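You operate a simulated robot arm through the tools that you are given. There is no shell and no other tool. Be economical: measure what you need, move in short steps, check, and stop when the job is done.

The job below is to be done with a simulated two-armed robot. You get a single attempt, and the scene is never put back.

JOB
Screw the cap back on the squeeze bottle on the top of the tile bench. Put one of the cloth pads from the top of the craft bench on the teal dish there. Put the bottle that says "clear resin" from the door end of the mixing table on the green resin block there and the bottle that says "part b" on top of the blue coaster set. Put the purple ink bottle from the door end of the mixing table on the far end of the pouring table and the white ink bottle on the bottom shelf under the mixing table. Take the blue cube and leave it on the bench beside the vacuum jar. Open the clear hood. Do these in any order. Set down upright: bottle, ink bottle.
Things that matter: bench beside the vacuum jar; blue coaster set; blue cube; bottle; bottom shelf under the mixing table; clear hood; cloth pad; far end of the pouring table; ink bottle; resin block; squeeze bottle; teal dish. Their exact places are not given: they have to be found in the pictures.

The check looks at the end state, three seconds after you hand in, the way a careful person would. Anything else that was tipped, shoved, dropped, spilled or broken makes it a failure. Lids that push on must go on centred and level and be pressed home; caps that screw on are set level and turned clockwise until they are tight. Flat cloth is picked up by pressing the open fingertips on it (5 to 10 N) and closing them slowly along it; thin cloth reads only 2 to 8 mm in the jaws.

ROBOT AND FRAMES
Two 7-joint arms with two-finger parallel grippers on one trunk, on a base that drives. Base frame: it is fixed to the floor where the robot stands at the start and does not move with it; the origin is under the middle of the robot, x ahead of it, y to its left, z up; the surface under the hand at the start is at about z = 0.85. Readings come in m, rad, newtons and seconds.
The left shoulder is at the start at [0.071, 0.156, 1.03], the right one opposite. Places, roughly: bench beside the vacuum jar (25x27 cm) [3.02, 2.94, 0.88]; blue coaster set [2, -2, 1]; blue cube (6x6x6 cm) [1.7, 3.1, 0.9]; bottle [2.5, -1.75, 1]; bottom shelf under the mixing table [2.5, -1.8, 0.1]; clear hood [0.9, 1.5, 0.9]; cloth pad (6x4x4 cm) [0.1, -1.7, 0.9]; far end of the pouring table (33x17 cm) [4.74, -0.3, 0.9]; ink bottle [2.25, -1.75, 1]; resin block (15x7x3 cm) [2.5, -2, 0.9]; squeeze bottle [0.5, 0, 1]; teal dish (11x11x4 cm) [-0.3, -1.6, 0.9]. Payload 3.91 kg a hand.
Tool frame (each hand has its own): the origin (TCP) lies between the finger pads and is the grasp point; the fingertips stand 0.03 m ahead of it; z points along the fingers, y is the line along which they close. The gripper opens to 0.11 m. The fingers are 0.02 m wide and 0.01 m thick; the gripper's body (0.048 by 0.112 m) begins 0.055 m behind the TCP.
Orientation is that of the tool frame in the base frame, as a unit quaternion [w, x, y, z]. With the fingers straight down and closing along the base's y, the tool's x points along the base's -x, its y along +y and its z along -z.

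CONTROLS
- The arms move only by the tool servo_tool. It takes "left_targets", "right_targets" or both (then of equal length, played together; a hand with none holds still); each is a list of rows, each a list of 7 numbers: the shift along the base's x, y, z in m, then the turn, a rotation vector about the base's x, y, z in rad, then the finger opening in m, from 0 to 0.11. In form: [[dx, dy, dz, rx, ry, rz, claw], ...]. A call has 1 to 10 rows; each row shifts and turns the commanded pose from where the row before left it. Each row takes 0.2 s and may step no farther than 0.05 m and 0.15 rad from the row before; otherwise, or with a gripper value out of range, the whole call is refused. A pose out of reach is approached as far as the arm can. The call stops where the force on the tool passes 40 N (or 10 N more than at its start, if that is more) or the arm is blocked; 0.2 s more then pass. The fingers move at their own pace (about 0.108 m/s each) and stop on an object; they squeeze with about 38 N. The grip force told is the motor's: it shows also when the fingers shut on nothing. Time passes only in rows, and 0.2 s behind the last, so rows that do not move let the fingers close. The reply holds the time, the measured pose of the TCP, the force on the tool along the base axes, the opening and the grip force, in the units named above and with some noise, with the torque about the TCP (base axes, N m) and any sound that the robot's microphone picked up.
- Cameras (640 x 400 px; columns grow to the right, rows downward): "scene" is now at [0.1417, 0.0225, 1.2814]; the picture's right is [0.22, -0.98, 0.00], its down [-0.35, -0.08, -0.93] and it looks along [0.91, 0.20, -0.36] (base axes); focal length 294 px, centre (320, 200). "left" rides on the left gripper at [0.072, -0.017, -0.103] in its tool frame; the picture's right is [0.23, 0.97, 0.00], its down [-0.76, 0.18, -0.62] and it looks along [-0.61, 0.14, 0.78] (tool axes); focal length 222 px, centre (320, 200). "right" rides on the right gripper at [0.072, 0.017, -0.103] in its tool frame; the picture's right is [-0.23, 0.97, 0.00], its down [-0.76, -0.18, -0.62] and it looks along [-0.61, -0.14, 0.78] (tool axes); focal length 222 px, centre (320, 200).
- capture(camera): a new picture of that camera. The clock stands still meanwhile.
- raise_lower(by): slides the trunk up (or, below 0, down) by that many m; the arms and the scene camera ride with it, the base frame stays. It gives what a move gives, with no picture.
- roll_base(legs): drives the robot by 1 to 6 legs, each [ahead, left, turn to the left] in m, m and rad, along the robot's own axes; the way and the turn of a leg run together, so that a leg with both is an arc; at most 1.5 m and 3.142 rad a leg. The arms and the cameras ride along, it lands a little off, and it stops where it bumps. It gives what a move gives.
- turn_head(pan, tilt): turns the head with the scene camera to pan (to the left, within 1.501 rad either way) and tilt (down, from -0.506 to 1.204), counted from straight ahead of the robot. It gives what a move gives.
- pixel_to_xyz(camera, pixels): for up to 12 pixels [column, row] of the newest picture of that camera ("zoom" is the newest enlarged one), the place [x, y, z] in the base frame of the surface seen there, good to about 0.002 m. The clock stands still meanwhile.
- enlarge(camera, box): a new picture of the part [left, top, right, bottom] of that camera's present view, enlarged. The clock stands still meanwhile.
- sign_off(): hands the job in; it is judged then, once.

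Work in short steps. Measure before you move; look again where a grasp or a placing could have gone wrong, and mend it. You have 138 turns and 172 pictures in all, those below and enlarged ones among them. Open the grippers and draw the arms clear of the work before you hand the job in, unless the task says otherwise; then end with one line.

The tools are called after "Request:" as name(argument=value, ...) on one line, values as JSON. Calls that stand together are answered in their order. servo_tool: Moves the arms, as the interface text tells. Its arguments: {"type":"object","properties":{"left_targets":{"type":"array"},"right_targets":{"type":"array"}},"required":[]} The other tools are called the same way: raise_lower (by) slides the trunk up or down; roll_base (legs) drives the base; turn_head (pan, tilt) turns the head that bears the scene camera; capture (camera) takes a picture; pixel_to_xyz (camera, pixels) gives the place of the surface under pixels of a picture; enlarge (camera, box) takes an enlarged picture of a part of a camera's view; sign_off () hands the job in.

At the start:

```text
t: 0.0
left_tcp_pos: [0.5814, 0.456, 1.1391]
left_tool_rot: [0.0, 0.0, 1.0, 0.0]
left_contact_force: [0.0, -0.7, -0.4]
left_ft_torque: [0.0, 0.02, 0.01]
left_grip_width: 0.1101
left_grasp_force: 0.0
right_tcp_pos: [0.6702, -0.1965, 1.1831]
right_tool_rot: [-0.001, 0.0, 1.0, 0.0]
right_contact_force: [0.0, -0.1, -0.2]
right_ft_torque: [0.03, 0.02, -0.06]
right_grip_width: 0.1099
right_grasp_force: 0.1
trunk travel left (down, up): [-0.475, 0.465]
robot x, y, heading: [-0.0013, -0.0002, 0.0]
head pan, tilt: [0.216, 0.368]
```

scene: 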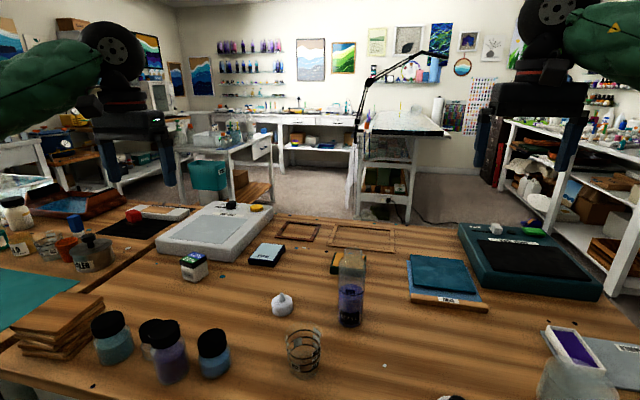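
right: 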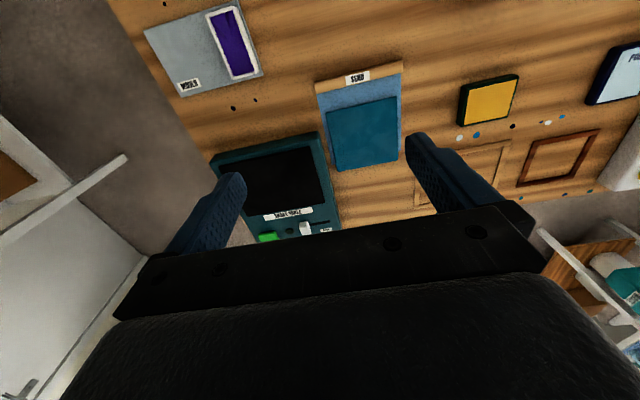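
left: 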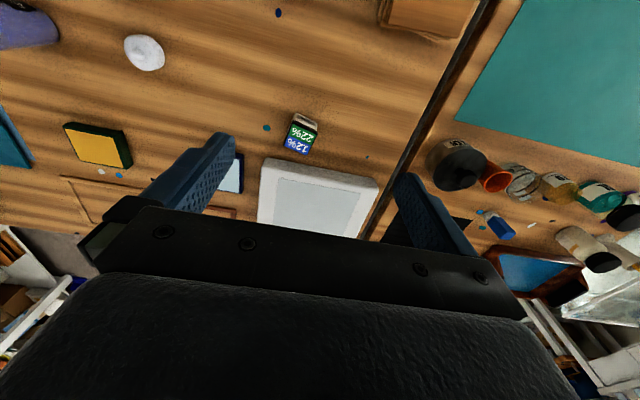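

The squeeze bottle looks to be at about (350,290) and its white cap at about (282,303). I enlarge that part and measure there.

Request:
enlarge(camera="scene", box=[240, 230, 400, 330])

Request:
pixel_to_xyz(camera="scene", pixels=[[282, 295], [282, 305], [275, 308], [350, 252], [350, 262], [350, 290], [337, 290], [364, 290], [320, 300], [350, 325]])

```text
4.00 times, centred on (320, 280) of scene
```

zoom: 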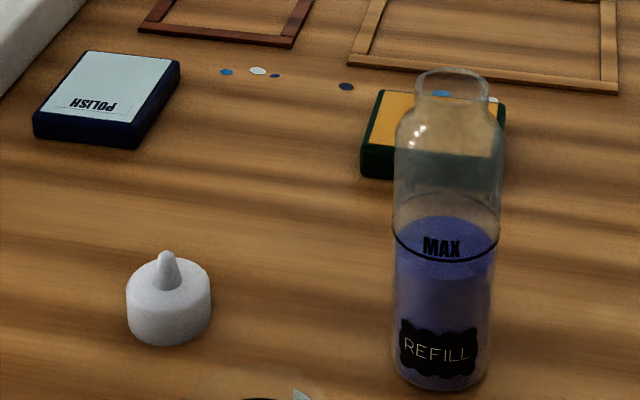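

```text
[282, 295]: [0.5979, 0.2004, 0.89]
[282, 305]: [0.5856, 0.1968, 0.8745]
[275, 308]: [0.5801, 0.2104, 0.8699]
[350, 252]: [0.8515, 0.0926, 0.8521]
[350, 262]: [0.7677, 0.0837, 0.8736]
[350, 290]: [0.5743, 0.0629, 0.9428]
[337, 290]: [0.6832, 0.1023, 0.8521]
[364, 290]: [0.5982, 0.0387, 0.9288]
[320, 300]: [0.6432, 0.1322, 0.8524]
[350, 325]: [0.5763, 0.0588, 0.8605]
```

The bottle is clear glass or plastic and the cap has a nozzle. I measure the cap rim, bottle rim and bottle base in the enlarged picture.

Request:
pixel_to_xyz(camera="zoom", pixels=[[168, 254], [168, 295], [130, 310], [208, 310], [168, 340], [450, 72], [416, 85], [486, 85], [450, 99], [397, 240], [497, 240], [445, 385]])

Request:
capture(camera="left")

```text
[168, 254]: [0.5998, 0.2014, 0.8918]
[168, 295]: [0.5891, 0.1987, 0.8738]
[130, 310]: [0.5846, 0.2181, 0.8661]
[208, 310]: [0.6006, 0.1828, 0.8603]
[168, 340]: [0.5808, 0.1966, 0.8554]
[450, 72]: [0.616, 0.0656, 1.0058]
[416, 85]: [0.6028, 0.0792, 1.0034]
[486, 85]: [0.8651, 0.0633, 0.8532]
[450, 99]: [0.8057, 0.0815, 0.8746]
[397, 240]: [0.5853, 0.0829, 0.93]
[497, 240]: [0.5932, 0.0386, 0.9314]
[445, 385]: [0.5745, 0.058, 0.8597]
```

```text
167 pictures are left
```

left: 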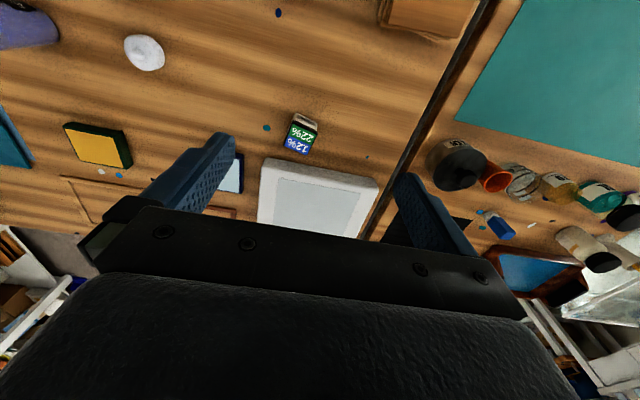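

The cap centre is near (0.600, 0.200), z 0.852–0.874, and the bottle axis near (0.598, 0.062), rim 1.005. The right hand will hold the bottle from the robot's side, tilted, so I check the obstacles on that side first (glass at (303,350), something at (450,398)).

Request:
pixel_to_xyz(camera="scene", pixels=[[303, 333], [290, 350], [318, 350], [303, 378], [450, 398], [385, 365], [212, 335], [195, 270], [440, 300], [580, 390], [215, 372]])

Request:
turn_head(pan=0.1, tilt=0.75)

Request:
capture(camera="scene")

```text
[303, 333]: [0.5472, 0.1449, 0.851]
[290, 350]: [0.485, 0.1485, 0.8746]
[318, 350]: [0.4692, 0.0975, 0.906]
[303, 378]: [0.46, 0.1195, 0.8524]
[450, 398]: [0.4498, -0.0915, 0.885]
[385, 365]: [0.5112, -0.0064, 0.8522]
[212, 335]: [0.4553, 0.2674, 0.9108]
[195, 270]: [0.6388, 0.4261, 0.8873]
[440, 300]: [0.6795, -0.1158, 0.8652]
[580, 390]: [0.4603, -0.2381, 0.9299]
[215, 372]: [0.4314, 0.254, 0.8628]
```

```text
t: 0.9
left_tcp_pos: [0.583, 0.4564, 1.139]
left_tool_rot: [0.001, 0.0, 1.0, 0.001]
left_contact_force: [0.2, 0.7, -0.4]
left_ft_torque: [0.02, -0.01, 0.02]
left_grip_width: 0.1102
left_grasp_force: 0.2
right_tcp_pos: [0.6694, -0.1959, 1.1826]
right_tool_rot: [0.001, -0.001, 1.0, 0.001]
right_contact_force: [-0.1, -0.5, -0.3]
right_ft_torque: [0.0, -0.01, 0.0]
right_grip_width: 0.11
right_grasp_force: 0.1
trunk travel left (down, up): [-0.475, 0.465]
robot x, y, heading: [-0.001, 0.0043, -0.001]
head pan, tilt: [0.099, 0.75]
```

```text
166 pictures are left
```

scene: 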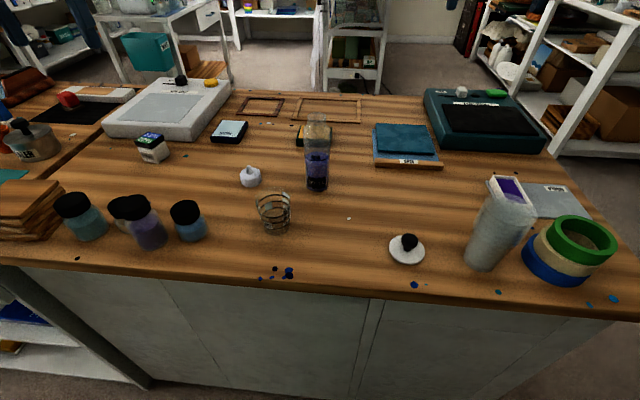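

The corridor to the bottle between the glass and the dark-knobbed lid at (407,247) is free. I back the base 0.15 m so both arms have room.

Request:
roll_base(legs=[[-0.15, 0, 0]])

Request:
servo_tool(right_targets=[[-0.01, 0.01, -0.005, 0, -0.12, 0, 0.09], [-0.01, 0.01, -0.005, 0, -0.12, 0, 0.09], [-0.01, 0.01, -0.01, 0, -0.12, 0, 0.09], [-0.01, 0.01, -0.01, 0, -0.12, 0, 0.09], [0, 0.02, -0.01, 0, -0.12, 0, 0.09], [0, 0.02, -0.01, 0, -0.12, 0, 0.09], [0, 0.02, -0.01, 0, -0.12, 0, 0.09], [0, 0.02, -0.01, 0, -0.12, 0, 0.09]])

Request:
servo_tool(right_targets=[[0, 0.01, -0.01, 0, 0, 0.122, 0.09], [0, 0.01, -0.01, 0, 0, 0.122, 0.09], [0, 0.01, -0.01, 0, 0, 0.122, 0.09], [0, 0.01, -0.01, 0, 0, 0.122, 0.09], [0, 0.01, -0.01, 0, 0, 0.122, 0.09], [0, 0, 0, 0, 0, 0, 0.09]])

Request:
capture(camera="right")

```text
t: 2.2
left_tcp_pos: [0.4266, 0.4546, 1.1395]
left_tool_rot: [0.001, 0.001, 1.0, 0.0]
left_contact_force: [-0.3, 0.2, 0.2]
left_ft_torque: [0.0, -0.03, 0.03]
left_grip_width: 0.11
left_grasp_force: 0.0
right_tcp_pos: [0.5154, -0.1965, 1.1831]
right_tool_rot: [0.001, 0.002, 1.0, 0.0]
right_contact_force: [-0.3, 0.6, 0.5]
right_ft_torque: [0.03, -0.01, -0.01]
right_grip_width: 0.1097
right_grasp_force: 0.0
trunk travel left (down, up): [-0.475, 0.465]
robot x, y, heading: [-0.1527, -0.0, 0.004]
head pan, tilt: [0.099, 0.75]
```

```text
t: 4.0
left_tcp_pos: [0.4288, 0.454, 1.1398]
left_tool_rot: [0.0, 0.001, 1.0, 0.0]
left_contact_force: [-0.4, 0.5, 0.8]
left_ft_torque: [-0.01, 0.05, 0.04]
left_grip_width: 0.1097
left_grasp_force: 0.0
right_tcp_pos: [0.4801, -0.08, 1.1126]
right_tool_rot: [0.462, 0.002, 0.887, 0.0]
right_contact_force: [-0.3, 0.2, 0.7]
right_ft_torque: [0.01, 0.02, -0.02]
right_grip_width: 0.0898
right_grasp_force: 0.1
trunk travel left (down, up): [-0.475, 0.465]
robot x, y, heading: [-0.1541, 0.002, -0.001]
head pan, tilt: [0.099, 0.75]
```

```text
t: 5.5
left_tcp_pos: [0.4285, 0.4547, 1.1392]
left_tool_rot: [0.0, 0.0, 1.0, 0.0]
left_contact_force: [0.3, 0.7, 0.0]
left_ft_torque: [-0.03, 0.02, -0.03]
left_grip_width: 0.1099
left_grasp_force: 0.1
right_tcp_pos: [0.4773, -0.0273, 1.0628]
right_tool_rot: [0.441, -0.266, 0.846, 0.14]
right_contact_force: [0.4, 0.5, -0.7]
right_ft_torque: [-0.01, 0.0, 0.01]
right_grip_width: 0.0904
right_grasp_force: 0.2
trunk travel left (down, up): [-0.475, 0.465]
robot x, y, heading: [-0.1541, -0.0025, -0.005]
head pan, tilt: [0.099, 0.75]
```

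```text
165 pictures are left
```

right: 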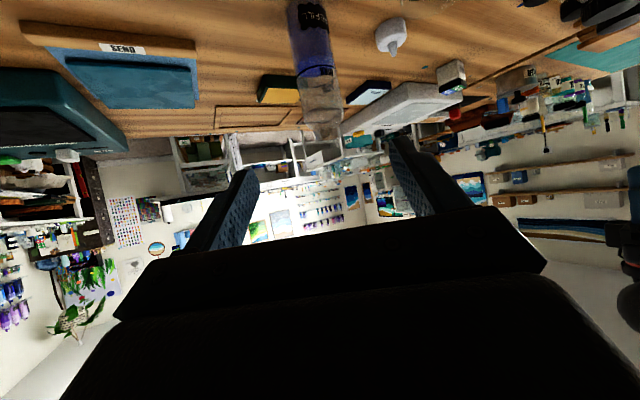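

The right hand is oriented and the bottle lies straight in its path (image column ~315). I verify the bottle and cap positions from this view.

Request:
pixel_to_xyz(camera="right", pixels=[[316, 40], [292, 30], [335, 30], [322, 72], [312, 70], [304, 130], [338, 130], [392, 20], [377, 40], [405, 40]])

Request:
servo_tool(right_targets=[[0.01, 0.01, -0.03, 0, 0, 0, 0.09], [0.01, 0.01, -0.03, 0, 0, 0, 0.09]])

```text
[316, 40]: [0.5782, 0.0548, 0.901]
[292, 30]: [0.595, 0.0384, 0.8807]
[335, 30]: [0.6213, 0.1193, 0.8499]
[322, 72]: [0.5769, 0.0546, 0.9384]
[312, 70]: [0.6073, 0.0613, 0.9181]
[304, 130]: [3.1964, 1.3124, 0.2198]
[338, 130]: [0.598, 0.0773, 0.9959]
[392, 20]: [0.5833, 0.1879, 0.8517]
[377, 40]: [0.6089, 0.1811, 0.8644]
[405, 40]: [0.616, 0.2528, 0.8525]
```

```text
t: 6.0
left_tcp_pos: [0.4289, 0.4551, 1.1393]
left_tool_rot: [0.0, 0.001, 1.0, -0.001]
left_contact_force: [-0.2, 0.5, -0.6]
left_ft_torque: [0.01, 0.01, 0.02]
left_grip_width: 0.1099
left_grasp_force: 0.0
right_tcp_pos: [0.4978, -0.0055, 1.0035]
right_tool_rot: [0.44, -0.264, 0.847, 0.138]
right_contact_force: [-0.4, -0.3, 0.8]
right_ft_torque: [0.0, -0.02, 0.02]
right_grip_width: 0.0901
right_grasp_force: 0.0
trunk travel left (down, up): [-0.475, 0.465]
robot x, y, heading: [-0.1528, 0.0003, -0.009]
head pan, tilt: [0.099, 0.75]
```

Bottle axis confirmed about (0.597, 0.062). I advance along the tool axis and close.

Request:
servo_tool(right_targets=[[0.0199, 0.0135, -0.0177, 0, 0, 0, 0.09], [0.0199, 0.0135, -0.0177, 0, 0, 0, 0.09], [0.0199, 0.0135, -0.0177, 0, 0, 0, 0.09], [0.0199, 0.0135, -0.0177, 0, 0, 0, 0.09], [0.0194, 0.0135, -0.0177, 0, 0, 0, 0.09], [0, 0, 0, 0, 0, 0, 0.07]])

Request:
capture(camera="scene")

Request:
capture(camera="right")

```text
t: 7.7
left_tcp_pos: [0.4344, 0.4267, 1.1421]
left_tool_rot: [0.004, 0.019, 1.0, -0.001]
left_contact_force: [-0.2, -0.2, 0.9]
left_ft_torque: [0.03, -0.01, 0.01]
left_grip_width: 0.1101
left_grasp_force: 0.0
right_tcp_pos: [0.5893, 0.0309, 0.96]
right_tool_rot: [0.467, -0.253, 0.837, 0.133]
right_contact_force: [0.0, 0.6, 1.0]
right_ft_torque: [-0.02, 0.05, -0.07]
right_grip_width: 0.0704
right_grasp_force: 0.7
trunk travel left (down, up): [-0.475, 0.465]
robot x, y, heading: [-0.157, -0.0074, -0.037]
head pan, tilt: [0.099, 0.75]
stopped in row 6 (right hand): the arm was blocked; the commanded pose is now the measured one
```

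```text
164 pictures are left
```

scene: 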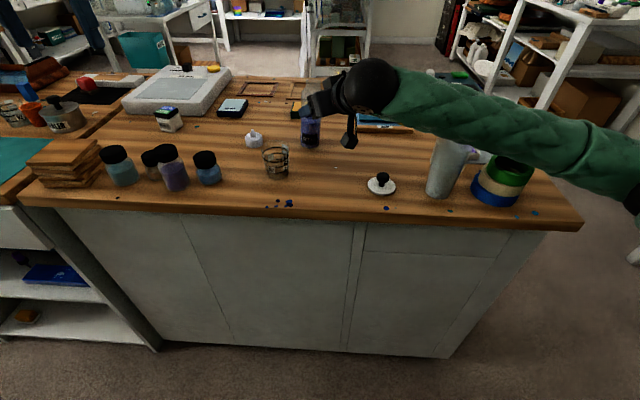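

```text
163 pictures are left
```

right: 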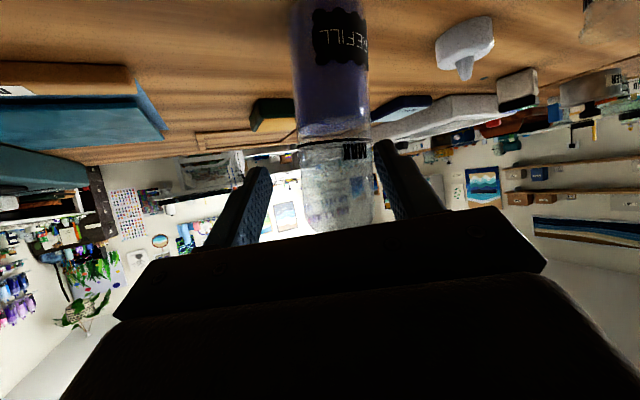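

The arm was blocked and the base twisted a little: the right forearm is low over the silver cup and tape rolls. I back out along the tool axis, then look at the cup.

Request:
servo_tool(right_targets=[[-0.015, -0.008, 0.02, 0, 0, 0, 0.09], [-0.02, -0.01, 0.02, 0, 0, 0, 0.09], [-0.02, -0.013, 0.02, 0, 0, 0, 0.09], [-0.02, -0.013, 0.02, 0, 0, 0, 0.09]])

Request:
raise_lower(by=0.25)

Request:
capture(camera="scene")

```text
t: 8.7
left_tcp_pos: [0.4452, 0.424, 1.1379]
left_tool_rot: [-0.002, 0.018, 1.0, 0.0]
left_contact_force: [-0.7, -1.0, 0.3]
left_ft_torque: [0.01, -0.04, 0.0]
left_grip_width: 0.1098
left_grasp_force: 0.0
right_tcp_pos: [0.525, -0.0166, 1.0113]
right_tool_rot: [0.454, -0.251, 0.844, 0.136]
right_contact_force: [0.7, -0.9, 0.4]
right_ft_torque: [0.0, -0.01, -0.01]
right_grip_width: 0.0898
right_grasp_force: 0.0
trunk travel left (down, up): [-0.475, 0.465]
robot x, y, heading: [-0.1543, -0.0121, -0.035]
head pan, tilt: [0.099, 0.75]
```

```text
t: 11.2
left_tcp_pos: [0.4457, 0.4239, 1.3873]
left_tool_rot: [-0.001, 0.018, 1.0, 0.0]
left_contact_force: [-0.2, 0.4, -0.1]
left_ft_torque: [-0.04, 0.02, 0.04]
left_grip_width: 0.11
left_grasp_force: 0.0
right_tcp_pos: [0.5255, -0.0178, 1.2612]
right_tool_rot: [0.454, -0.251, 0.844, 0.135]
right_contact_force: [0.8, 0.6, -0.5]
right_ft_torque: [-0.02, -0.01, 0.0]
right_grip_width: 0.09
right_grasp_force: 0.1
trunk travel left (down, up): [-0.725, 0.215]
robot x, y, heading: [-0.1533, -0.0074, -0.034]
head pan, tilt: [0.099, 0.75]
```

```text
162 pictures are left
```

scene: 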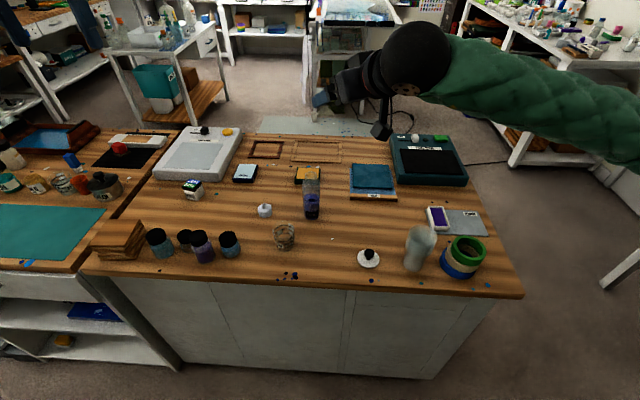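

The table looks undisturbed; I enlarge the cup/tape corner and measure the cup against its earlier reading (0.46,-0.238,0.93).

Request:
enlarge(camera="scene", box=[340, 180, 500, 280])

Request:
pixel_to_xyz(camera="scene", pixels=[[420, 231], [412, 265], [425, 262], [368, 253], [463, 242], [312, 182], [311, 205], [265, 206], [265, 211]])

```text
4.00 times, centred on (420, 230) of scene
```

zoom: 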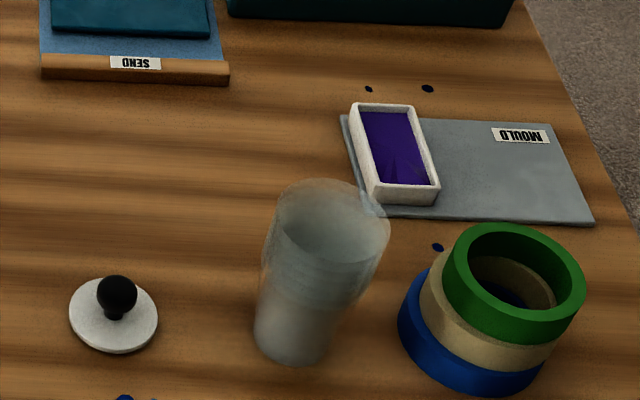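

```text
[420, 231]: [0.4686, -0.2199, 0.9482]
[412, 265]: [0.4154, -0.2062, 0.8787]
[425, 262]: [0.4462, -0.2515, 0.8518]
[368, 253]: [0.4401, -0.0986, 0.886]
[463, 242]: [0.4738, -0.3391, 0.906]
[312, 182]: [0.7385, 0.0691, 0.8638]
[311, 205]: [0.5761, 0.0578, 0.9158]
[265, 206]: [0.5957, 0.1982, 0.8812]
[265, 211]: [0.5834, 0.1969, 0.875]
```

The cups stand upright and the tape is in place. With the trunk 0.25 m higher the forearm should come from above; I lower the hand to the pre-grasp and look.

Request:
servo_tool(right_targets=[[-0.003, 0.002, -0.044, 0, 0, 0, 0.09], [-0.003, 0.002, -0.044, 0, 0, 0, 0.09], [-0.003, 0.002, -0.044, 0, 0, 0, 0.09], [-0.003, 0.002, -0.044, 0, 0, 0, 0.09], [-0.004, 0.003, -0.044, 0, 0, 0, 0.09], [-0.005, 0.003, -0.044, 0, 0, 0, 0.09]])

Request:
capture(camera="scene")

```text
t: 12.6
left_tcp_pos: [0.4456, 0.4236, 1.3869]
left_tool_rot: [-0.001, 0.017, 1.0, 0.0]
left_contact_force: [0.7, -0.4, -0.4]
left_ft_torque: [-0.01, -0.01, -0.01]
left_grip_width: 0.11
left_grasp_force: 0.0
right_tcp_pos: [0.5032, -0.0041, 0.9981]
right_tool_rot: [0.454, -0.252, 0.844, 0.135]
right_contact_force: [-0.4, -0.2, -0.2]
right_ft_torque: [-0.02, 0.05, -0.01]
right_grip_width: 0.09
right_grasp_force: 0.1
trunk travel left (down, up): [-0.725, 0.215]
robot x, y, heading: [-0.1523, -0.0089, -0.037]
head pan, tilt: [0.099, 0.75]
```

```text
160 pictures are left
```

scene: 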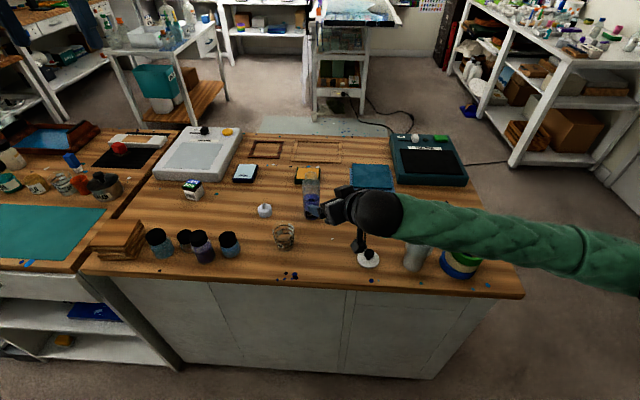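

The forearm still sweeps over the cups. I measure the forearm's surface and the camera stalk near the lid knob.

Request:
pixel_to_xyz(camera="scene", pixels=[[420, 240], [440, 243], [470, 250], [520, 260], [600, 275], [440, 215], [360, 232], [358, 245], [380, 210]])

```text
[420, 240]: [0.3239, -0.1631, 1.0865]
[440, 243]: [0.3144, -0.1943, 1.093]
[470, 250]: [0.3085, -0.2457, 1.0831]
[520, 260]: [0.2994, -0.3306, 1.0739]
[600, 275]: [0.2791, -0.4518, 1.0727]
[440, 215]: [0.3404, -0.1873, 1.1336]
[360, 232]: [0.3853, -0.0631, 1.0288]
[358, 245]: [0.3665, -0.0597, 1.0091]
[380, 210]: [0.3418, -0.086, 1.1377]
```

Lowering there would bring the forearm onto the cups. I lift the hand and shift the base 0.2 m left so the forearm passes clear of them.

Request:
servo_tool(right_targets=[[0, 0, 0.05, 0, 0, 0, 0.09], [0, 0, 0.05, 0, 0, 0, 0.09]])

Request:
roll_base(legs=[[0, 0.22, 0.036]])

Request:
servo_tool(right_targets=[[0, -0.04, 0, 0, 0, -0.036, 0.09], [0, -0.04, 0, 0, 0, 0, 0.09], [0, -0.04, 0, 0, 0, 0, 0.09], [0, -0.04, -0.02, 0, 0, 0, 0.09], [0, -0.04, -0.04, 0, 0, 0, 0.09], [0, 0, -0.04, 0, 0, 0, 0.09]])

Request:
capture(camera="scene")

```text
t: 13.2
left_tcp_pos: [0.4456, 0.4253, 1.3877]
left_tool_rot: [-0.002, 0.018, 1.0, 0.0]
left_contact_force: [-0.3, 0.5, -0.1]
left_ft_torque: [-0.01, 0.05, 0.01]
left_grip_width: 0.1101
left_grasp_force: 0.0
right_tcp_pos: [0.5006, -0.0037, 1.0967]
right_tool_rot: [0.454, -0.251, 0.844, 0.135]
right_contact_force: [-0.8, 0.1, 0.0]
right_ft_torque: [0.0, -0.02, 0.02]
right_grip_width: 0.09
right_grasp_force: 0.1
trunk travel left (down, up): [-0.725, 0.215]
robot x, y, heading: [-0.1554, -0.0133, -0.031]
head pan, tilt: [0.099, 0.75]
```

```text
t: 14.9
left_tcp_pos: [0.4336, 0.6599, 1.3869]
left_tool_rot: [-0.002, 0.0, 1.0, 0.0]
left_contact_force: [0.3, 1.0, 0.5]
left_ft_torque: [-0.05, 0.02, 0.0]
left_grip_width: 0.11
left_grasp_force: 0.1
right_tcp_pos: [0.5039, 0.2334, 1.096]
right_tool_rot: [0.451, -0.266, 0.84, 0.143]
right_contact_force: [0.2, -0.2, 0.0]
right_ft_torque: [-0.02, 0.02, -0.02]
right_grip_width: 0.0899
right_grasp_force: 0.1
trunk travel left (down, up): [-0.725, 0.215]
robot x, y, heading: [-0.1519, 0.2024, -0.005]
head pan, tilt: [0.099, 0.75]
```

```text
refused: row 5 steps farther than a row can; nothing moved
```

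```text
159 pictures are left
```

scene: 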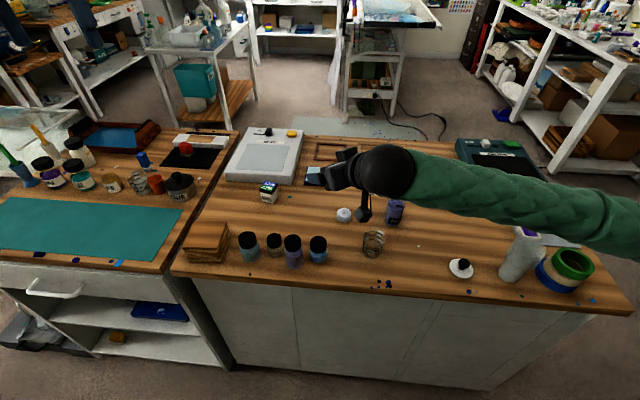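

Base is now at y≈0.20. I swing the right hand to a straighter pre-grasp (yaw ≈15°) at about (0.484, 0.032, 0.99).

Request:
servo_tool(right_targets=[[-0.004, -0.04, 0, 0, 0, -0.07, 0.09], [-0.004, -0.04, 0, 0, 0, -0.07, 0.09], [-0.004, -0.04, 0, 0, 0, -0.07, 0.09], [-0.004, -0.04, 0, 0, 0, -0.07, 0.09], [-0.004, -0.041, 0, 0, 0, -0.07, 0.09], [0, 0, -0.035, 0, 0, 0, 0.09], [0, 0, -0.035, 0, 0, 0, 0.09], [0, 0, -0.034, 0, 0, 0, 0.09]])

Request:
capture(camera="scene")

```text
t: 16.7
left_tcp_pos: [0.4338, 0.6588, 1.3891]
left_tool_rot: [-0.002, 0.0, 1.0, -0.001]
left_contact_force: [-0.5, 0.0, -0.4]
left_ft_torque: [0.0, 0.01, -0.02]
left_grip_width: 0.11
left_grasp_force: 0.0
right_tcp_pos: [0.4824, 0.0292, 1.0175]
right_tool_rot: [0.47, -0.116, 0.873, 0.062]
right_contact_force: [-0.1, 1.1, -0.2]
right_ft_torque: [0.01, 0.03, -0.01]
right_grip_width: 0.09
right_grasp_force: 0.1
right hand out of reach, approached as far as the arm can: row 8
trunk travel left (down, up): [-0.725, 0.215]
robot x, y, heading: [-0.153, 0.2029, -0.002]
head pan, tilt: [0.099, 0.75]
```

```text
158 pictures are left
```

scene: 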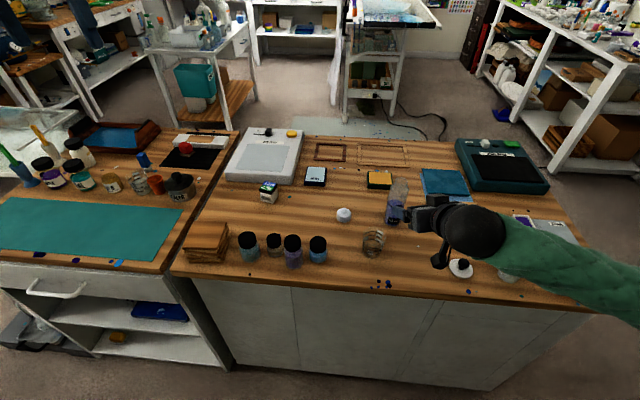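

The wrist runs out of range this close in. I lift, back the base off another 0.13 m so the arm stretches forward, and try again.

Request:
servo_tool(right_targets=[[0, 0, 0.04, 0, 0, 0, 0.09], [0, 0, 0.04, 0, 0, 0, 0.09]])

Request:
roll_base(legs=[[-0.14, 0, 0]])

Request:
servo_tool(right_targets=[[0.045, 0.001, 0, 0, 0, 0, 0.09], [0.045, 0.001, 0, 0, 0, 0, 0.09], [0.045, 0.001, -0.01, 0, 0, 0, 0.09], [0, 0, -0.045, 0, 0, 0, 0.09], [0, 0, -0.045, 0, 0, 0, 0.09]])

Request:
capture(camera="scene")

```text
t: 17.3
left_tcp_pos: [0.4346, 0.6586, 1.3868]
left_tool_rot: [-0.001, 0.0, 1.0, -0.001]
left_contact_force: [-0.5, 0.5, -0.7]
left_ft_torque: [0.0, 0.02, -0.03]
left_grip_width: 0.1103
left_grasp_force: 0.0
right_tcp_pos: [0.4833, 0.0288, 1.0965]
right_tool_rot: [0.47, -0.116, 0.873, 0.062]
right_contact_force: [0.5, 0.9, 0.3]
right_ft_torque: [-0.01, 0.01, -0.02]
right_grip_width: 0.09
right_grasp_force: 0.0
trunk travel left (down, up): [-0.725, 0.215]
robot x, y, heading: [-0.1519, 0.2028, -0.003]
head pan, tilt: [0.099, 0.75]
```

```text
t: 18.6
left_tcp_pos: [0.2968, 0.6572, 1.3877]
left_tool_rot: [-0.002, 0.001, 1.0, 0.001]
left_contact_force: [-0.1, -0.2, 0.2]
left_ft_torque: [-0.01, -0.01, -0.03]
left_grip_width: 0.1101
left_grasp_force: 0.0
right_tcp_pos: [0.3437, 0.0285, 1.0967]
right_tool_rot: [0.47, -0.114, 0.873, 0.062]
right_contact_force: [-0.4, 0.1, 0.7]
right_ft_torque: [-0.02, 0.0, -0.02]
right_grip_width: 0.0901
right_grasp_force: 0.0
trunk travel left (down, up): [-0.725, 0.215]
robot x, y, heading: [-0.2859, 0.2041, -0.0]
head pan, tilt: [0.099, 0.75]
```

```text
t: 19.8
left_tcp_pos: [0.2963, 0.6563, 1.3874]
left_tool_rot: [0.0, 0.003, 1.0, 0.0]
left_contact_force: [-0.8, 0.8, 0.1]
left_ft_torque: [0.04, 0.0, -0.01]
left_grip_width: 0.11
left_grasp_force: 0.1
right_tcp_pos: [0.473, 0.0298, 0.9947]
right_tool_rot: [0.47, -0.114, 0.873, 0.061]
right_contact_force: [0.4, -0.7, 0.8]
right_ft_torque: [-0.03, 0.02, -0.03]
right_grip_width: 0.0902
right_grasp_force: 0.2
trunk travel left (down, up): [-0.725, 0.215]
robot x, y, heading: [-0.2884, 0.2063, -0.001]
head pan, tilt: [0.099, 0.75]
```

```text
157 pictures are left
```

scene: 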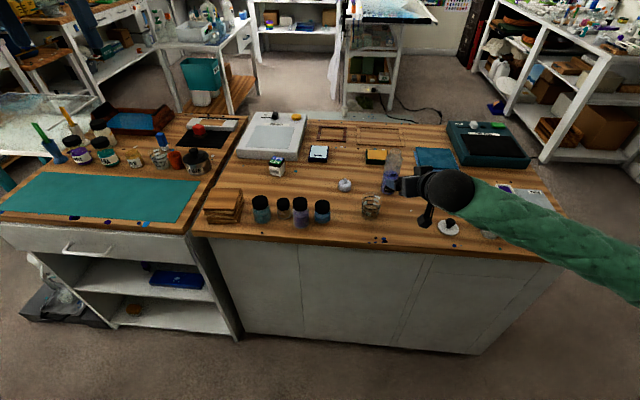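

The hand is at the pre-grasp; I measure the forearm's lower edge and where it passes the cups.

Request:
pixel_to_xyz(camera="scene", pixels=[[470, 218], [490, 230], [510, 240], [540, 255], [600, 285], [425, 220], [490, 185], [485, 235]])

Request:
capture(camera="right")

```text
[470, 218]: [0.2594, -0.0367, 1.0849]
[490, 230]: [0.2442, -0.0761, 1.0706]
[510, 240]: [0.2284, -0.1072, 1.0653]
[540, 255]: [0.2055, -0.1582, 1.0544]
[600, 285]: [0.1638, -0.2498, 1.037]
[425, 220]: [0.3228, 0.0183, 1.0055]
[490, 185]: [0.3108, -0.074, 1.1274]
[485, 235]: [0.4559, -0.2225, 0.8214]
```

```text
156 pictures are left
```

right: 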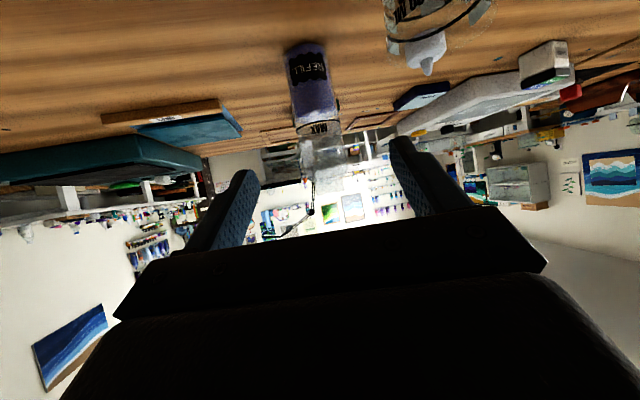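

The forearm now clears the cups sideways. I advance along the tool axis to (0.597, 0.062, 0.925).

Request:
servo_tool(right_targets=[[0.0207, 0.0053, -0.0117, 0, 0, 0, 0.09], [0.0207, 0.0053, -0.0117, 0, 0, 0, 0.09], [0.0207, 0.0053, -0.0117, 0, 0, 0, 0.09], [0.0207, 0.0053, -0.0117, 0, 0, 0, 0.09], [0.0207, 0.0053, -0.0117, 0, 0, 0, 0.09], [0.0207, 0.0053, -0.0117, 0, 0, 0, 0.09], [0, 0, 0, 0, 0, 0, 0.08]])

Request:
capture(camera="scene")

Request:
capture(camera="right")

```text
t: 21.4
left_tcp_pos: [0.2965, 0.6573, 1.389]
left_tool_rot: [-0.002, 0.002, 1.0, 0.0]
left_contact_force: [-0.8, 0.1, -0.5]
left_ft_torque: [-0.05, 0.04, -0.01]
left_grip_width: 0.11
left_grasp_force: 0.1
right_tcp_pos: [0.6038, 0.0628, 0.9256]
right_tool_rot: [0.471, -0.114, 0.873, 0.061]
right_contact_force: [0.1, -0.2, 0.2]
right_ft_torque: [0.0, -0.02, -0.01]
right_grip_width: 0.0801
right_grasp_force: 0.0
trunk travel left (down, up): [-0.725, 0.215]
robot x, y, heading: [-0.2897, 0.2051, -0.0]
head pan, tilt: [0.099, 0.75]
```

```text
155 pictures are left
```

scene: 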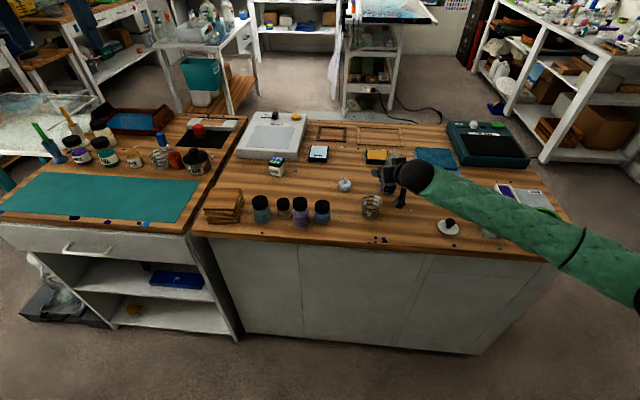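

```text
154 pictures are left
```

right: 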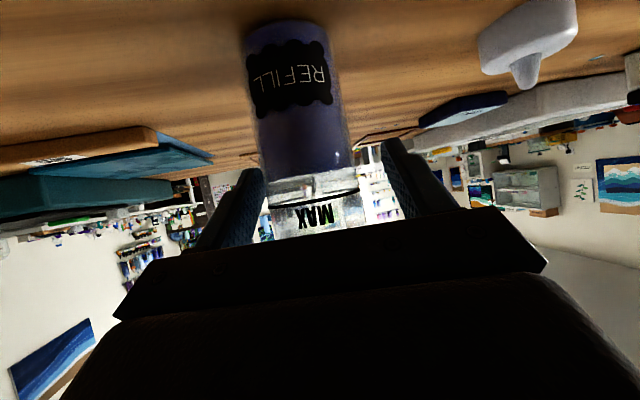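

The bottle is well centred between the right fingers. Before closing, I send the left hand toward the cap, pre-turned +1.2 rad, to test its reach.

Request:
servo_tool(left_targets=[[0.022, -0.035, -0.02, 0, 0, 0.12, 0.08], [0.022, -0.035, -0.02, 0, 0, 0.12, 0.08], [0.022, -0.035, -0.02, 0, 0, 0.12, 0.08], [0.022, -0.035, -0.02, 0, 0, 0.12, 0.08], [0.022, -0.035, -0.02, 0, 0, 0.12, 0.08], [0.022, -0.035, -0.02, 0, 0, 0.12, 0.08], [0.022, -0.035, -0.02, 0, 0, 0.12, 0.08], [0.022, -0.035, -0.02, 0, 0, 0.12, 0.08], [0.022, -0.035, -0.02, 0, 0, 0.12, 0.08], [0.022, -0.035, -0.02, 0, 0, 0.12, 0.08]])

Request:
servo_tool(left_targets=[[0.021, -0.027, -0.02, 0, 0, 0, 0.08], [0.021, -0.027, -0.02, 0, 0, 0, 0.08], [0.021, -0.027, -0.02, 0, 0, 0, 0.08], [0.021, -0.027, -0.02, 0, 0, 0, 0.08], [0, 0, -0.035, 0, 0, 0, 0.08], [0, 0, 0, 0, 0, 0, 0.08]])

Request:
capture(camera="left")

```text
t: 23.6
left_tcp_pos: [0.5178, 0.304, 1.1881]
left_tool_rot: [-0.002, -0.565, 0.825, 0.0]
left_contact_force: [-0.3, 0.0, 0.1]
left_ft_torque: [-0.03, 0.05, 0.0]
left_grip_width: 0.0799
left_grasp_force: 0.0
right_tcp_pos: [0.6047, 0.062, 0.9243]
right_tool_rot: [0.469, -0.115, 0.873, 0.062]
right_contact_force: [0.5, -0.6, -0.2]
right_ft_torque: [0.01, -0.05, 0.03]
right_grip_width: 0.08
right_grasp_force: 0.1
trunk travel left (down, up): [-0.725, 0.215]
robot x, y, heading: [-0.2933, 0.2086, 0.002]
head pan, tilt: [0.099, 0.75]
```

```text
t: 25.0
left_tcp_pos: [0.6007, 0.1982, 1.0706]
left_tool_rot: [-0.001, -0.564, 0.826, 0.0]
left_contact_force: [0.4, -0.5, -0.6]
left_ft_torque: [0.02, 0.03, -0.01]
left_grip_width: 0.08
left_grasp_force: 0.0
right_tcp_pos: [0.6036, 0.0606, 0.9254]
right_tool_rot: [0.469, -0.113, 0.874, 0.061]
right_contact_force: [-0.2, 0.5, -0.6]
right_ft_torque: [-0.01, 0.01, 0.04]
right_grip_width: 0.08
right_grasp_force: 0.0
trunk travel left (down, up): [-0.725, 0.215]
robot x, y, heading: [-0.2897, 0.2024, -0.006]
head pan, tilt: [0.099, 0.75]
```

```text
153 pictures are left
```

left: 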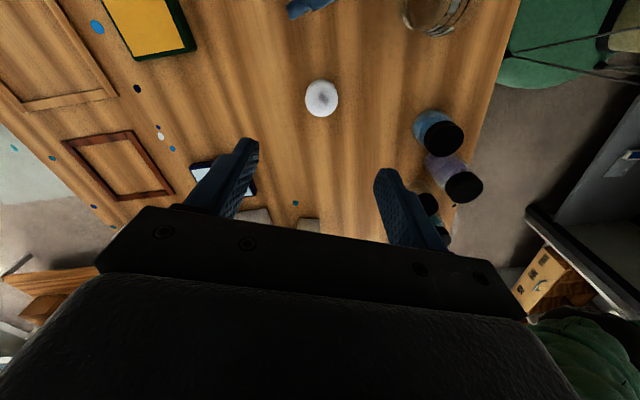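

The left reaches the cap. I measure the cap in this view (centre about (321,98)).

Request:
pixel_to_xyz(camera="left", pixels=[[321, 97], [306, 97], [337, 97], [321, 82], [321, 115], [310, 85], [332, 112]])

Request:
enlarge(camera="left", box=[260, 50, 380, 125])

```text
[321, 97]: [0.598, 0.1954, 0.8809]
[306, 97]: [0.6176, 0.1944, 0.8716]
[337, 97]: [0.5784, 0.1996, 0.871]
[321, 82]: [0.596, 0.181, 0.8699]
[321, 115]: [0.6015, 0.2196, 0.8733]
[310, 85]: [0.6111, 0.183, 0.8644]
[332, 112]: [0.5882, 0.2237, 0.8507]
```

```text
5.33 times, centred on (320, 88) of left
```

zoom: 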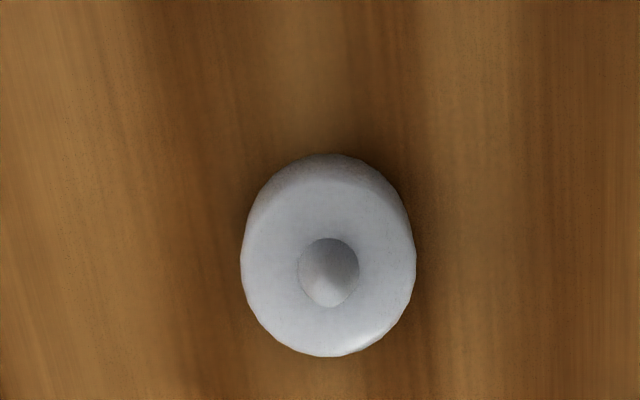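

Cap centre ≈ (0.599, 0.200). I descend so the fingertips are about 4 mm above the bench and close.

Request:
servo_tool(left_targets=[[-0.0005, 0.0005, -0.037, 0, 0, 0, 0.08], [-0.0005, 0.0005, -0.037, 0, 0, 0, 0.08], [0, 0, -0.037, 0, 0, 0, 0.08], [0, 0, -0.037, 0, 0, 0, 0.08], [0, 0, -0.036, 0, 0, 0, 0.08], [0, 0, 0, 0, 0, 0, 0.03], [0, 0, 0, 0, 0, 0, 0.03], [0, 0, 0, 0, 0, 0, 0.03]])

Request:
capture(camera="left")

```text
t: 26.8
left_tcp_pos: [0.5983, 0.2011, 0.8911]
left_tool_rot: [-0.001, -0.564, 0.826, -0.001]
left_contact_force: [0.6, 0.6, 0.0]
left_ft_torque: [0.05, -0.04, 0.01]
left_grip_width: 0.0401
left_grasp_force: 37.8
right_tcp_pos: [0.6042, 0.0629, 0.9257]
right_tool_rot: [0.469, -0.114, 0.874, 0.061]
right_contact_force: [-0.8, 1.7, -0.1]
right_ft_torque: [-0.01, -0.01, 0.0]
right_grip_width: 0.0799
right_grasp_force: 0.1
trunk travel left (down, up): [-0.725, 0.215]
robot x, y, heading: [-0.2914, 0.2038, -0.001]
head pan, tilt: [0.099, 0.75]
```

```text
151 pictures are left
```

left: 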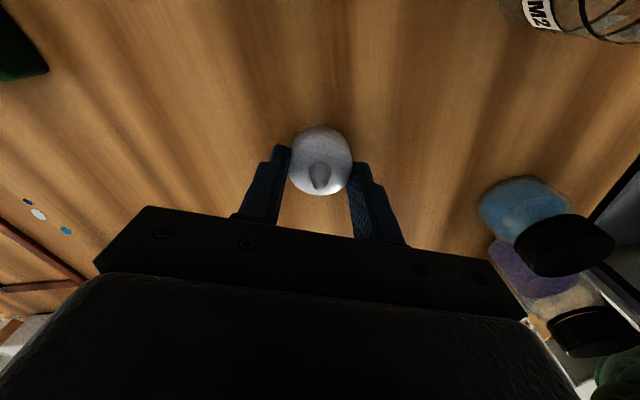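

Cap gripped at 40 mm, its bottom 39 mm below the TCP. I lift it and at the same time close the right hand on the bottle.

Request:
servo_tool(left_targets=[[0, 0, 0.045, 0, 0, 0, 0.03], [0, 0, 0.045, 0, 0, 0, 0.03], [0, 0, 0.045, 0, 0, 0, 0.03], [0, 0, 0.045, 0, 0, 0, 0.03], [0, 0, 0.03, 0, 0, 0, 0.03]], right_targets=[[0, 0, 0, 0, 0, 0, 0.07], [0, 0, 0, 0, 0, 0, 0.06], [0, 0, 0, 0, 0, 0, 0.05], [0, 0, 0, 0, 0, 0, 0.04], [0, 0, 0, 0, 0, 0, 0.035]])

Request:
capture(camera="right")

Request:
capture(camera="left")

```text
t: 28.0
left_tcp_pos: [0.6013, 0.2006, 1.0997]
left_tool_rot: [-0.002, -0.563, 0.826, -0.001]
left_contact_force: [-0.5, 0.8, -0.6]
left_ft_torque: [0.0, 0.01, 0.01]
left_grip_width: 0.0397
left_grasp_force: 38.0
right_tcp_pos: [0.6039, 0.062, 0.9252]
right_tool_rot: [0.469, -0.114, 0.873, 0.061]
right_contact_force: [-1.5, -0.2, 0.2]
right_ft_torque: [0.06, 0.06, 0.03]
right_grip_width: 0.0488
right_grasp_force: 38.2
trunk travel left (down, up): [-0.725, 0.215]
robot x, y, heading: [-0.2887, 0.2043, -0.009]
head pan, tilt: [0.099, 0.75]
```

```text
150 pictures are left
```

right: 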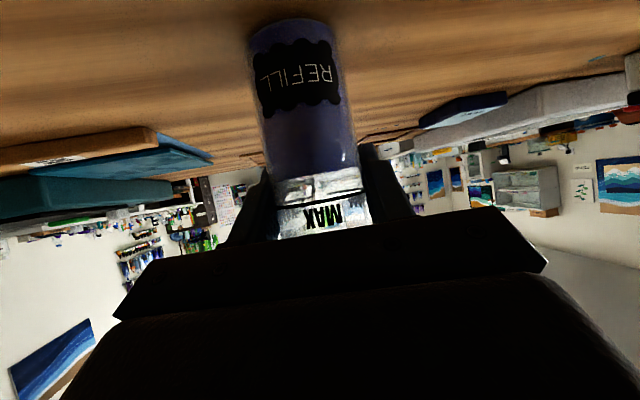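

```text
149 pictures are left
```

left: 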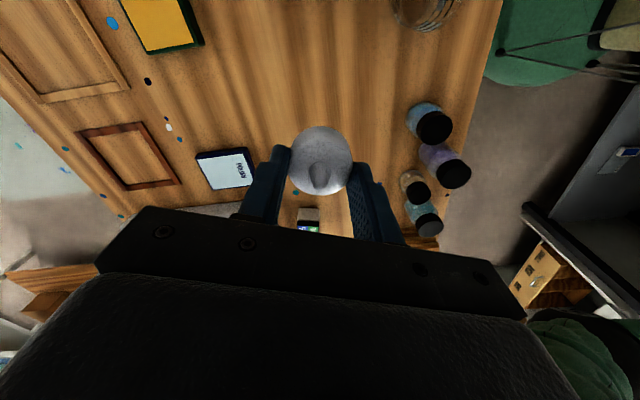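

Both grips hold (bottle 49 mm). I measure the cap in the left picture and the bottle rim from the scene camera.

Request:
pixel_to_xyz(camera="left", pixels=[[318, 178], [292, 165], [350, 165], [320, 128], [305, 135], [336, 135], [320, 145]])

Request:
enlarge(camera="scene", box=[350, 130, 430, 180])

```text
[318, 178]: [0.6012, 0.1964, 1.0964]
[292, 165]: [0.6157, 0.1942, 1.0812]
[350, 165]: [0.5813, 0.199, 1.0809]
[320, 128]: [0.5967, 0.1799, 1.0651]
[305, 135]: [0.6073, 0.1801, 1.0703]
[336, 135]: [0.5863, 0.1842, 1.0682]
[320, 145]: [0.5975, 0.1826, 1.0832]
```

```text
8.00 times, centred on (390, 155) of scene
```

zoom: 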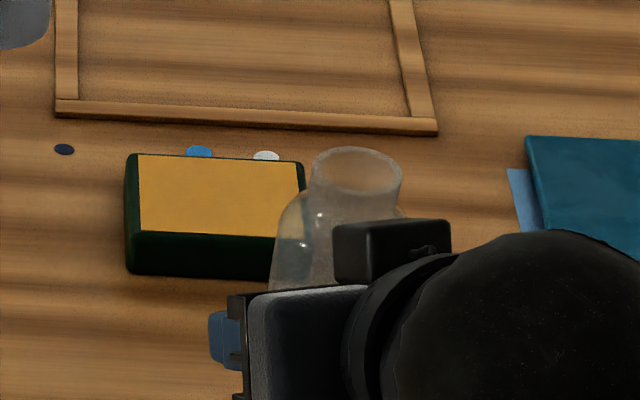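

I measure the rim ellipse (left (313,172), right (402,178), far (357,149), near (357,194)).

Request:
pixel_to_xyz(camera="zoom", pixels=[[314, 174], [400, 176], [357, 149], [345, 149], [370, 150], [357, 192], [340, 192], [375, 192], [326, 154], [390, 158], [312, 180], [402, 184]])

```text
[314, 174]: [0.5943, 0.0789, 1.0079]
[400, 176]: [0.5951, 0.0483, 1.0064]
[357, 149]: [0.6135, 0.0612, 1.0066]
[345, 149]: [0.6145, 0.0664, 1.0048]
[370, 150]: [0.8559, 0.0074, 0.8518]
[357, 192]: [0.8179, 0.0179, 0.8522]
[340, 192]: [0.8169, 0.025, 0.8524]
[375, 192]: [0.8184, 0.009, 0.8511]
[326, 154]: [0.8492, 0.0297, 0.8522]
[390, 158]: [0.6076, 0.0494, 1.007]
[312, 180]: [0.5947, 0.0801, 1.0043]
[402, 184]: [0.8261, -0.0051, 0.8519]
```

Rim centre ≈ (0.5975, 0.0635, 1.0065). I bring the cap over it, staying about 3 cm above, and check.

Request:
servo_tool(left_targets=[[0, -0.034, 0, 0, 0, 0, 0.03], [-0.001, -0.034, 0, 0, 0, 0, 0.03], [-0.001, -0.034, 0, 0, 0, 0, 0.03], [-0.001, -0.034, -0.02, 0, 0, 0, 0.03], [0, 0, 0, 0, 0, 0, 0.03]])

Request:
enlarge(camera="scene", box=[350, 120, 430, 170])

Request:
capture(camera="left")

```text
t: 29.2
left_tcp_pos: [0.5993, 0.0681, 1.0764]
left_tool_rot: [-0.002, -0.563, 0.827, -0.001]
left_contact_force: [-0.4, 0.7, -0.4]
left_ft_torque: [0.01, 0.0, -0.02]
left_grip_width: 0.0402
left_grasp_force: 37.8
right_tcp_pos: [0.6036, 0.0627, 0.9254]
right_tool_rot: [0.469, -0.115, 0.873, 0.062]
right_contact_force: [-0.3, 0.8, 0.0]
right_ft_torque: [0.0, 0.02, 0.0]
right_grip_width: 0.0486
right_grasp_force: 38.5
trunk travel left (down, up): [-0.725, 0.215]
robot x, y, heading: [-0.287, 0.2053, -0.005]
head pan, tilt: [0.099, 0.75]
```

```text
8.00 times, centred on (390, 145) of scene
```

zoom: 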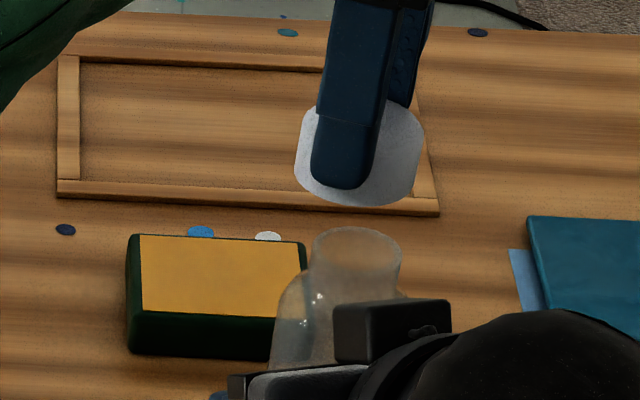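

```text
146 pictures are left
```

left: 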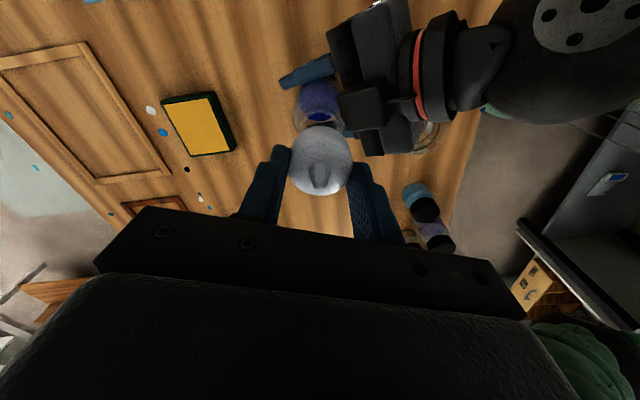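

I measure the cap's edges in this enlarged view to get its true centre.

Request:
pixel_to_xyz(camera="zoom", pixels=[[298, 160], [420, 160], [390, 185], [400, 125], [304, 185], [345, 195], [413, 125], [313, 255], [400, 255], [357, 229]])

```text
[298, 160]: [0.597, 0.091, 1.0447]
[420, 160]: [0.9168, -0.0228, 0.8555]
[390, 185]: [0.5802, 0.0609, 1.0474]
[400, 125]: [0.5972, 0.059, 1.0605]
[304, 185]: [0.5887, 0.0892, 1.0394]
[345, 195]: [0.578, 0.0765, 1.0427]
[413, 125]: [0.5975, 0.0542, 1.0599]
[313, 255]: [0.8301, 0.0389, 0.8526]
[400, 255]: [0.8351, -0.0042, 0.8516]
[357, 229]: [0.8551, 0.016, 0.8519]
```

Cap centre is ≈ (0.598, 0.070), so it needs 6.3 mm toward −y. I shift and descend until just above the rim.

Request:
servo_tool(left_targets=[[0, -0.0063, 0, 0, 0, 0, 0.03], [0, 0, -0.01, 0, 0, 0, 0.03], [0, 0, -0.012, 0, 0, 0, 0.03], [0, 0, 0, 0, 0, 0, 0.03]])

Request:
enlarge(camera="scene", box=[350, 120, 430, 170])

Request:
pixel_to_xyz(camera="zoom", pixels=[[306, 205], [400, 225], [400, 205], [320, 235], [350, 243], [380, 240], [312, 260], [400, 262], [340, 270], [370, 270]])

```text
t: 30.2
left_tcp_pos: [0.5995, 0.0592, 1.0554]
left_tool_rot: [-0.001, -0.564, 0.826, 0.0]
left_contact_force: [-0.1, 0.0, -0.1]
left_ft_torque: [0.03, -0.01, 0.04]
left_grip_width: 0.0396
left_grasp_force: 37.8
right_tcp_pos: [0.604, 0.0622, 0.9257]
right_tool_rot: [0.47, -0.114, 0.873, 0.061]
right_contact_force: [0.1, 0.1, -0.3]
right_ft_torque: [0.08, -0.02, 0.01]
right_grip_width: 0.0488
right_grasp_force: 38.0
trunk travel left (down, up): [-0.725, 0.215]
robot x, y, heading: [-0.2914, 0.2052, 0.001]
head pan, tilt: [0.099, 0.75]
```

```text
8.00 times, centred on (390, 145) of scene
```

zoom: 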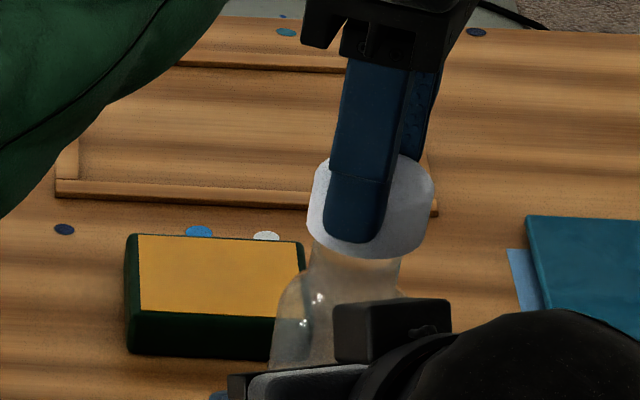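

```text
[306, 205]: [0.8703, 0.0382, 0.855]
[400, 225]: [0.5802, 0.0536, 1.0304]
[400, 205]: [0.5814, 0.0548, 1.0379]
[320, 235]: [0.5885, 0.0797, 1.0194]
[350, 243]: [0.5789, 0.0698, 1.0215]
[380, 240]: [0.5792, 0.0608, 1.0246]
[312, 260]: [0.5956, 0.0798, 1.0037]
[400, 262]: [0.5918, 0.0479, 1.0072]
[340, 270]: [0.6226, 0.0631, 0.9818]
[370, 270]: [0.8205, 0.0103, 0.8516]
```

The cap is about 1.5–2 mm toward −y of the neck. I correct slightly and lower until light contact.

Request:
servo_tool(left_targets=[[-0.0008, 0.0017, 0, 0, 0, 0, 0.03], [0, 0, -0.005, 0, 0, 0, 0.03], [0, 0, -0.004, 0, 0, 0, 0.03], [0, 0, -0.003, 0, 0, 0, 0.03], [0, 0, -0.002, 0, 0, 0, 0.03]])

Request:
enlarge(camera="scene", box=[350, 120, 430, 170])

```text
t: 31.4
left_tcp_pos: [0.5983, 0.0581, 1.0423]
left_tool_rot: [-0.001, -0.563, 0.826, -0.002]
left_contact_force: [1.9, 4.0, 2.9]
left_ft_torque: [0.18, -0.15, 0.03]
left_grip_width: 0.0401
left_grasp_force: 37.7
right_tcp_pos: [0.6038, 0.061, 0.9256]
right_tool_rot: [0.469, -0.114, 0.873, 0.061]
right_contact_force: [-2.0, -3.7, 0.2]
right_ft_torque: [0.36, -0.21, 0.03]
right_grip_width: 0.0487
right_grasp_force: 37.2
trunk travel left (down, up): [-0.725, 0.215]
robot x, y, heading: [-0.2913, 0.2014, -0.001]
head pan, tilt: [0.099, 0.75]
```

```text
8.00 times, centred on (390, 145) of scene
```

zoom: 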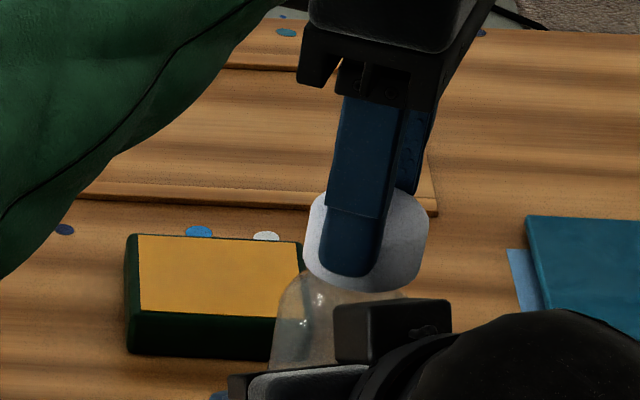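

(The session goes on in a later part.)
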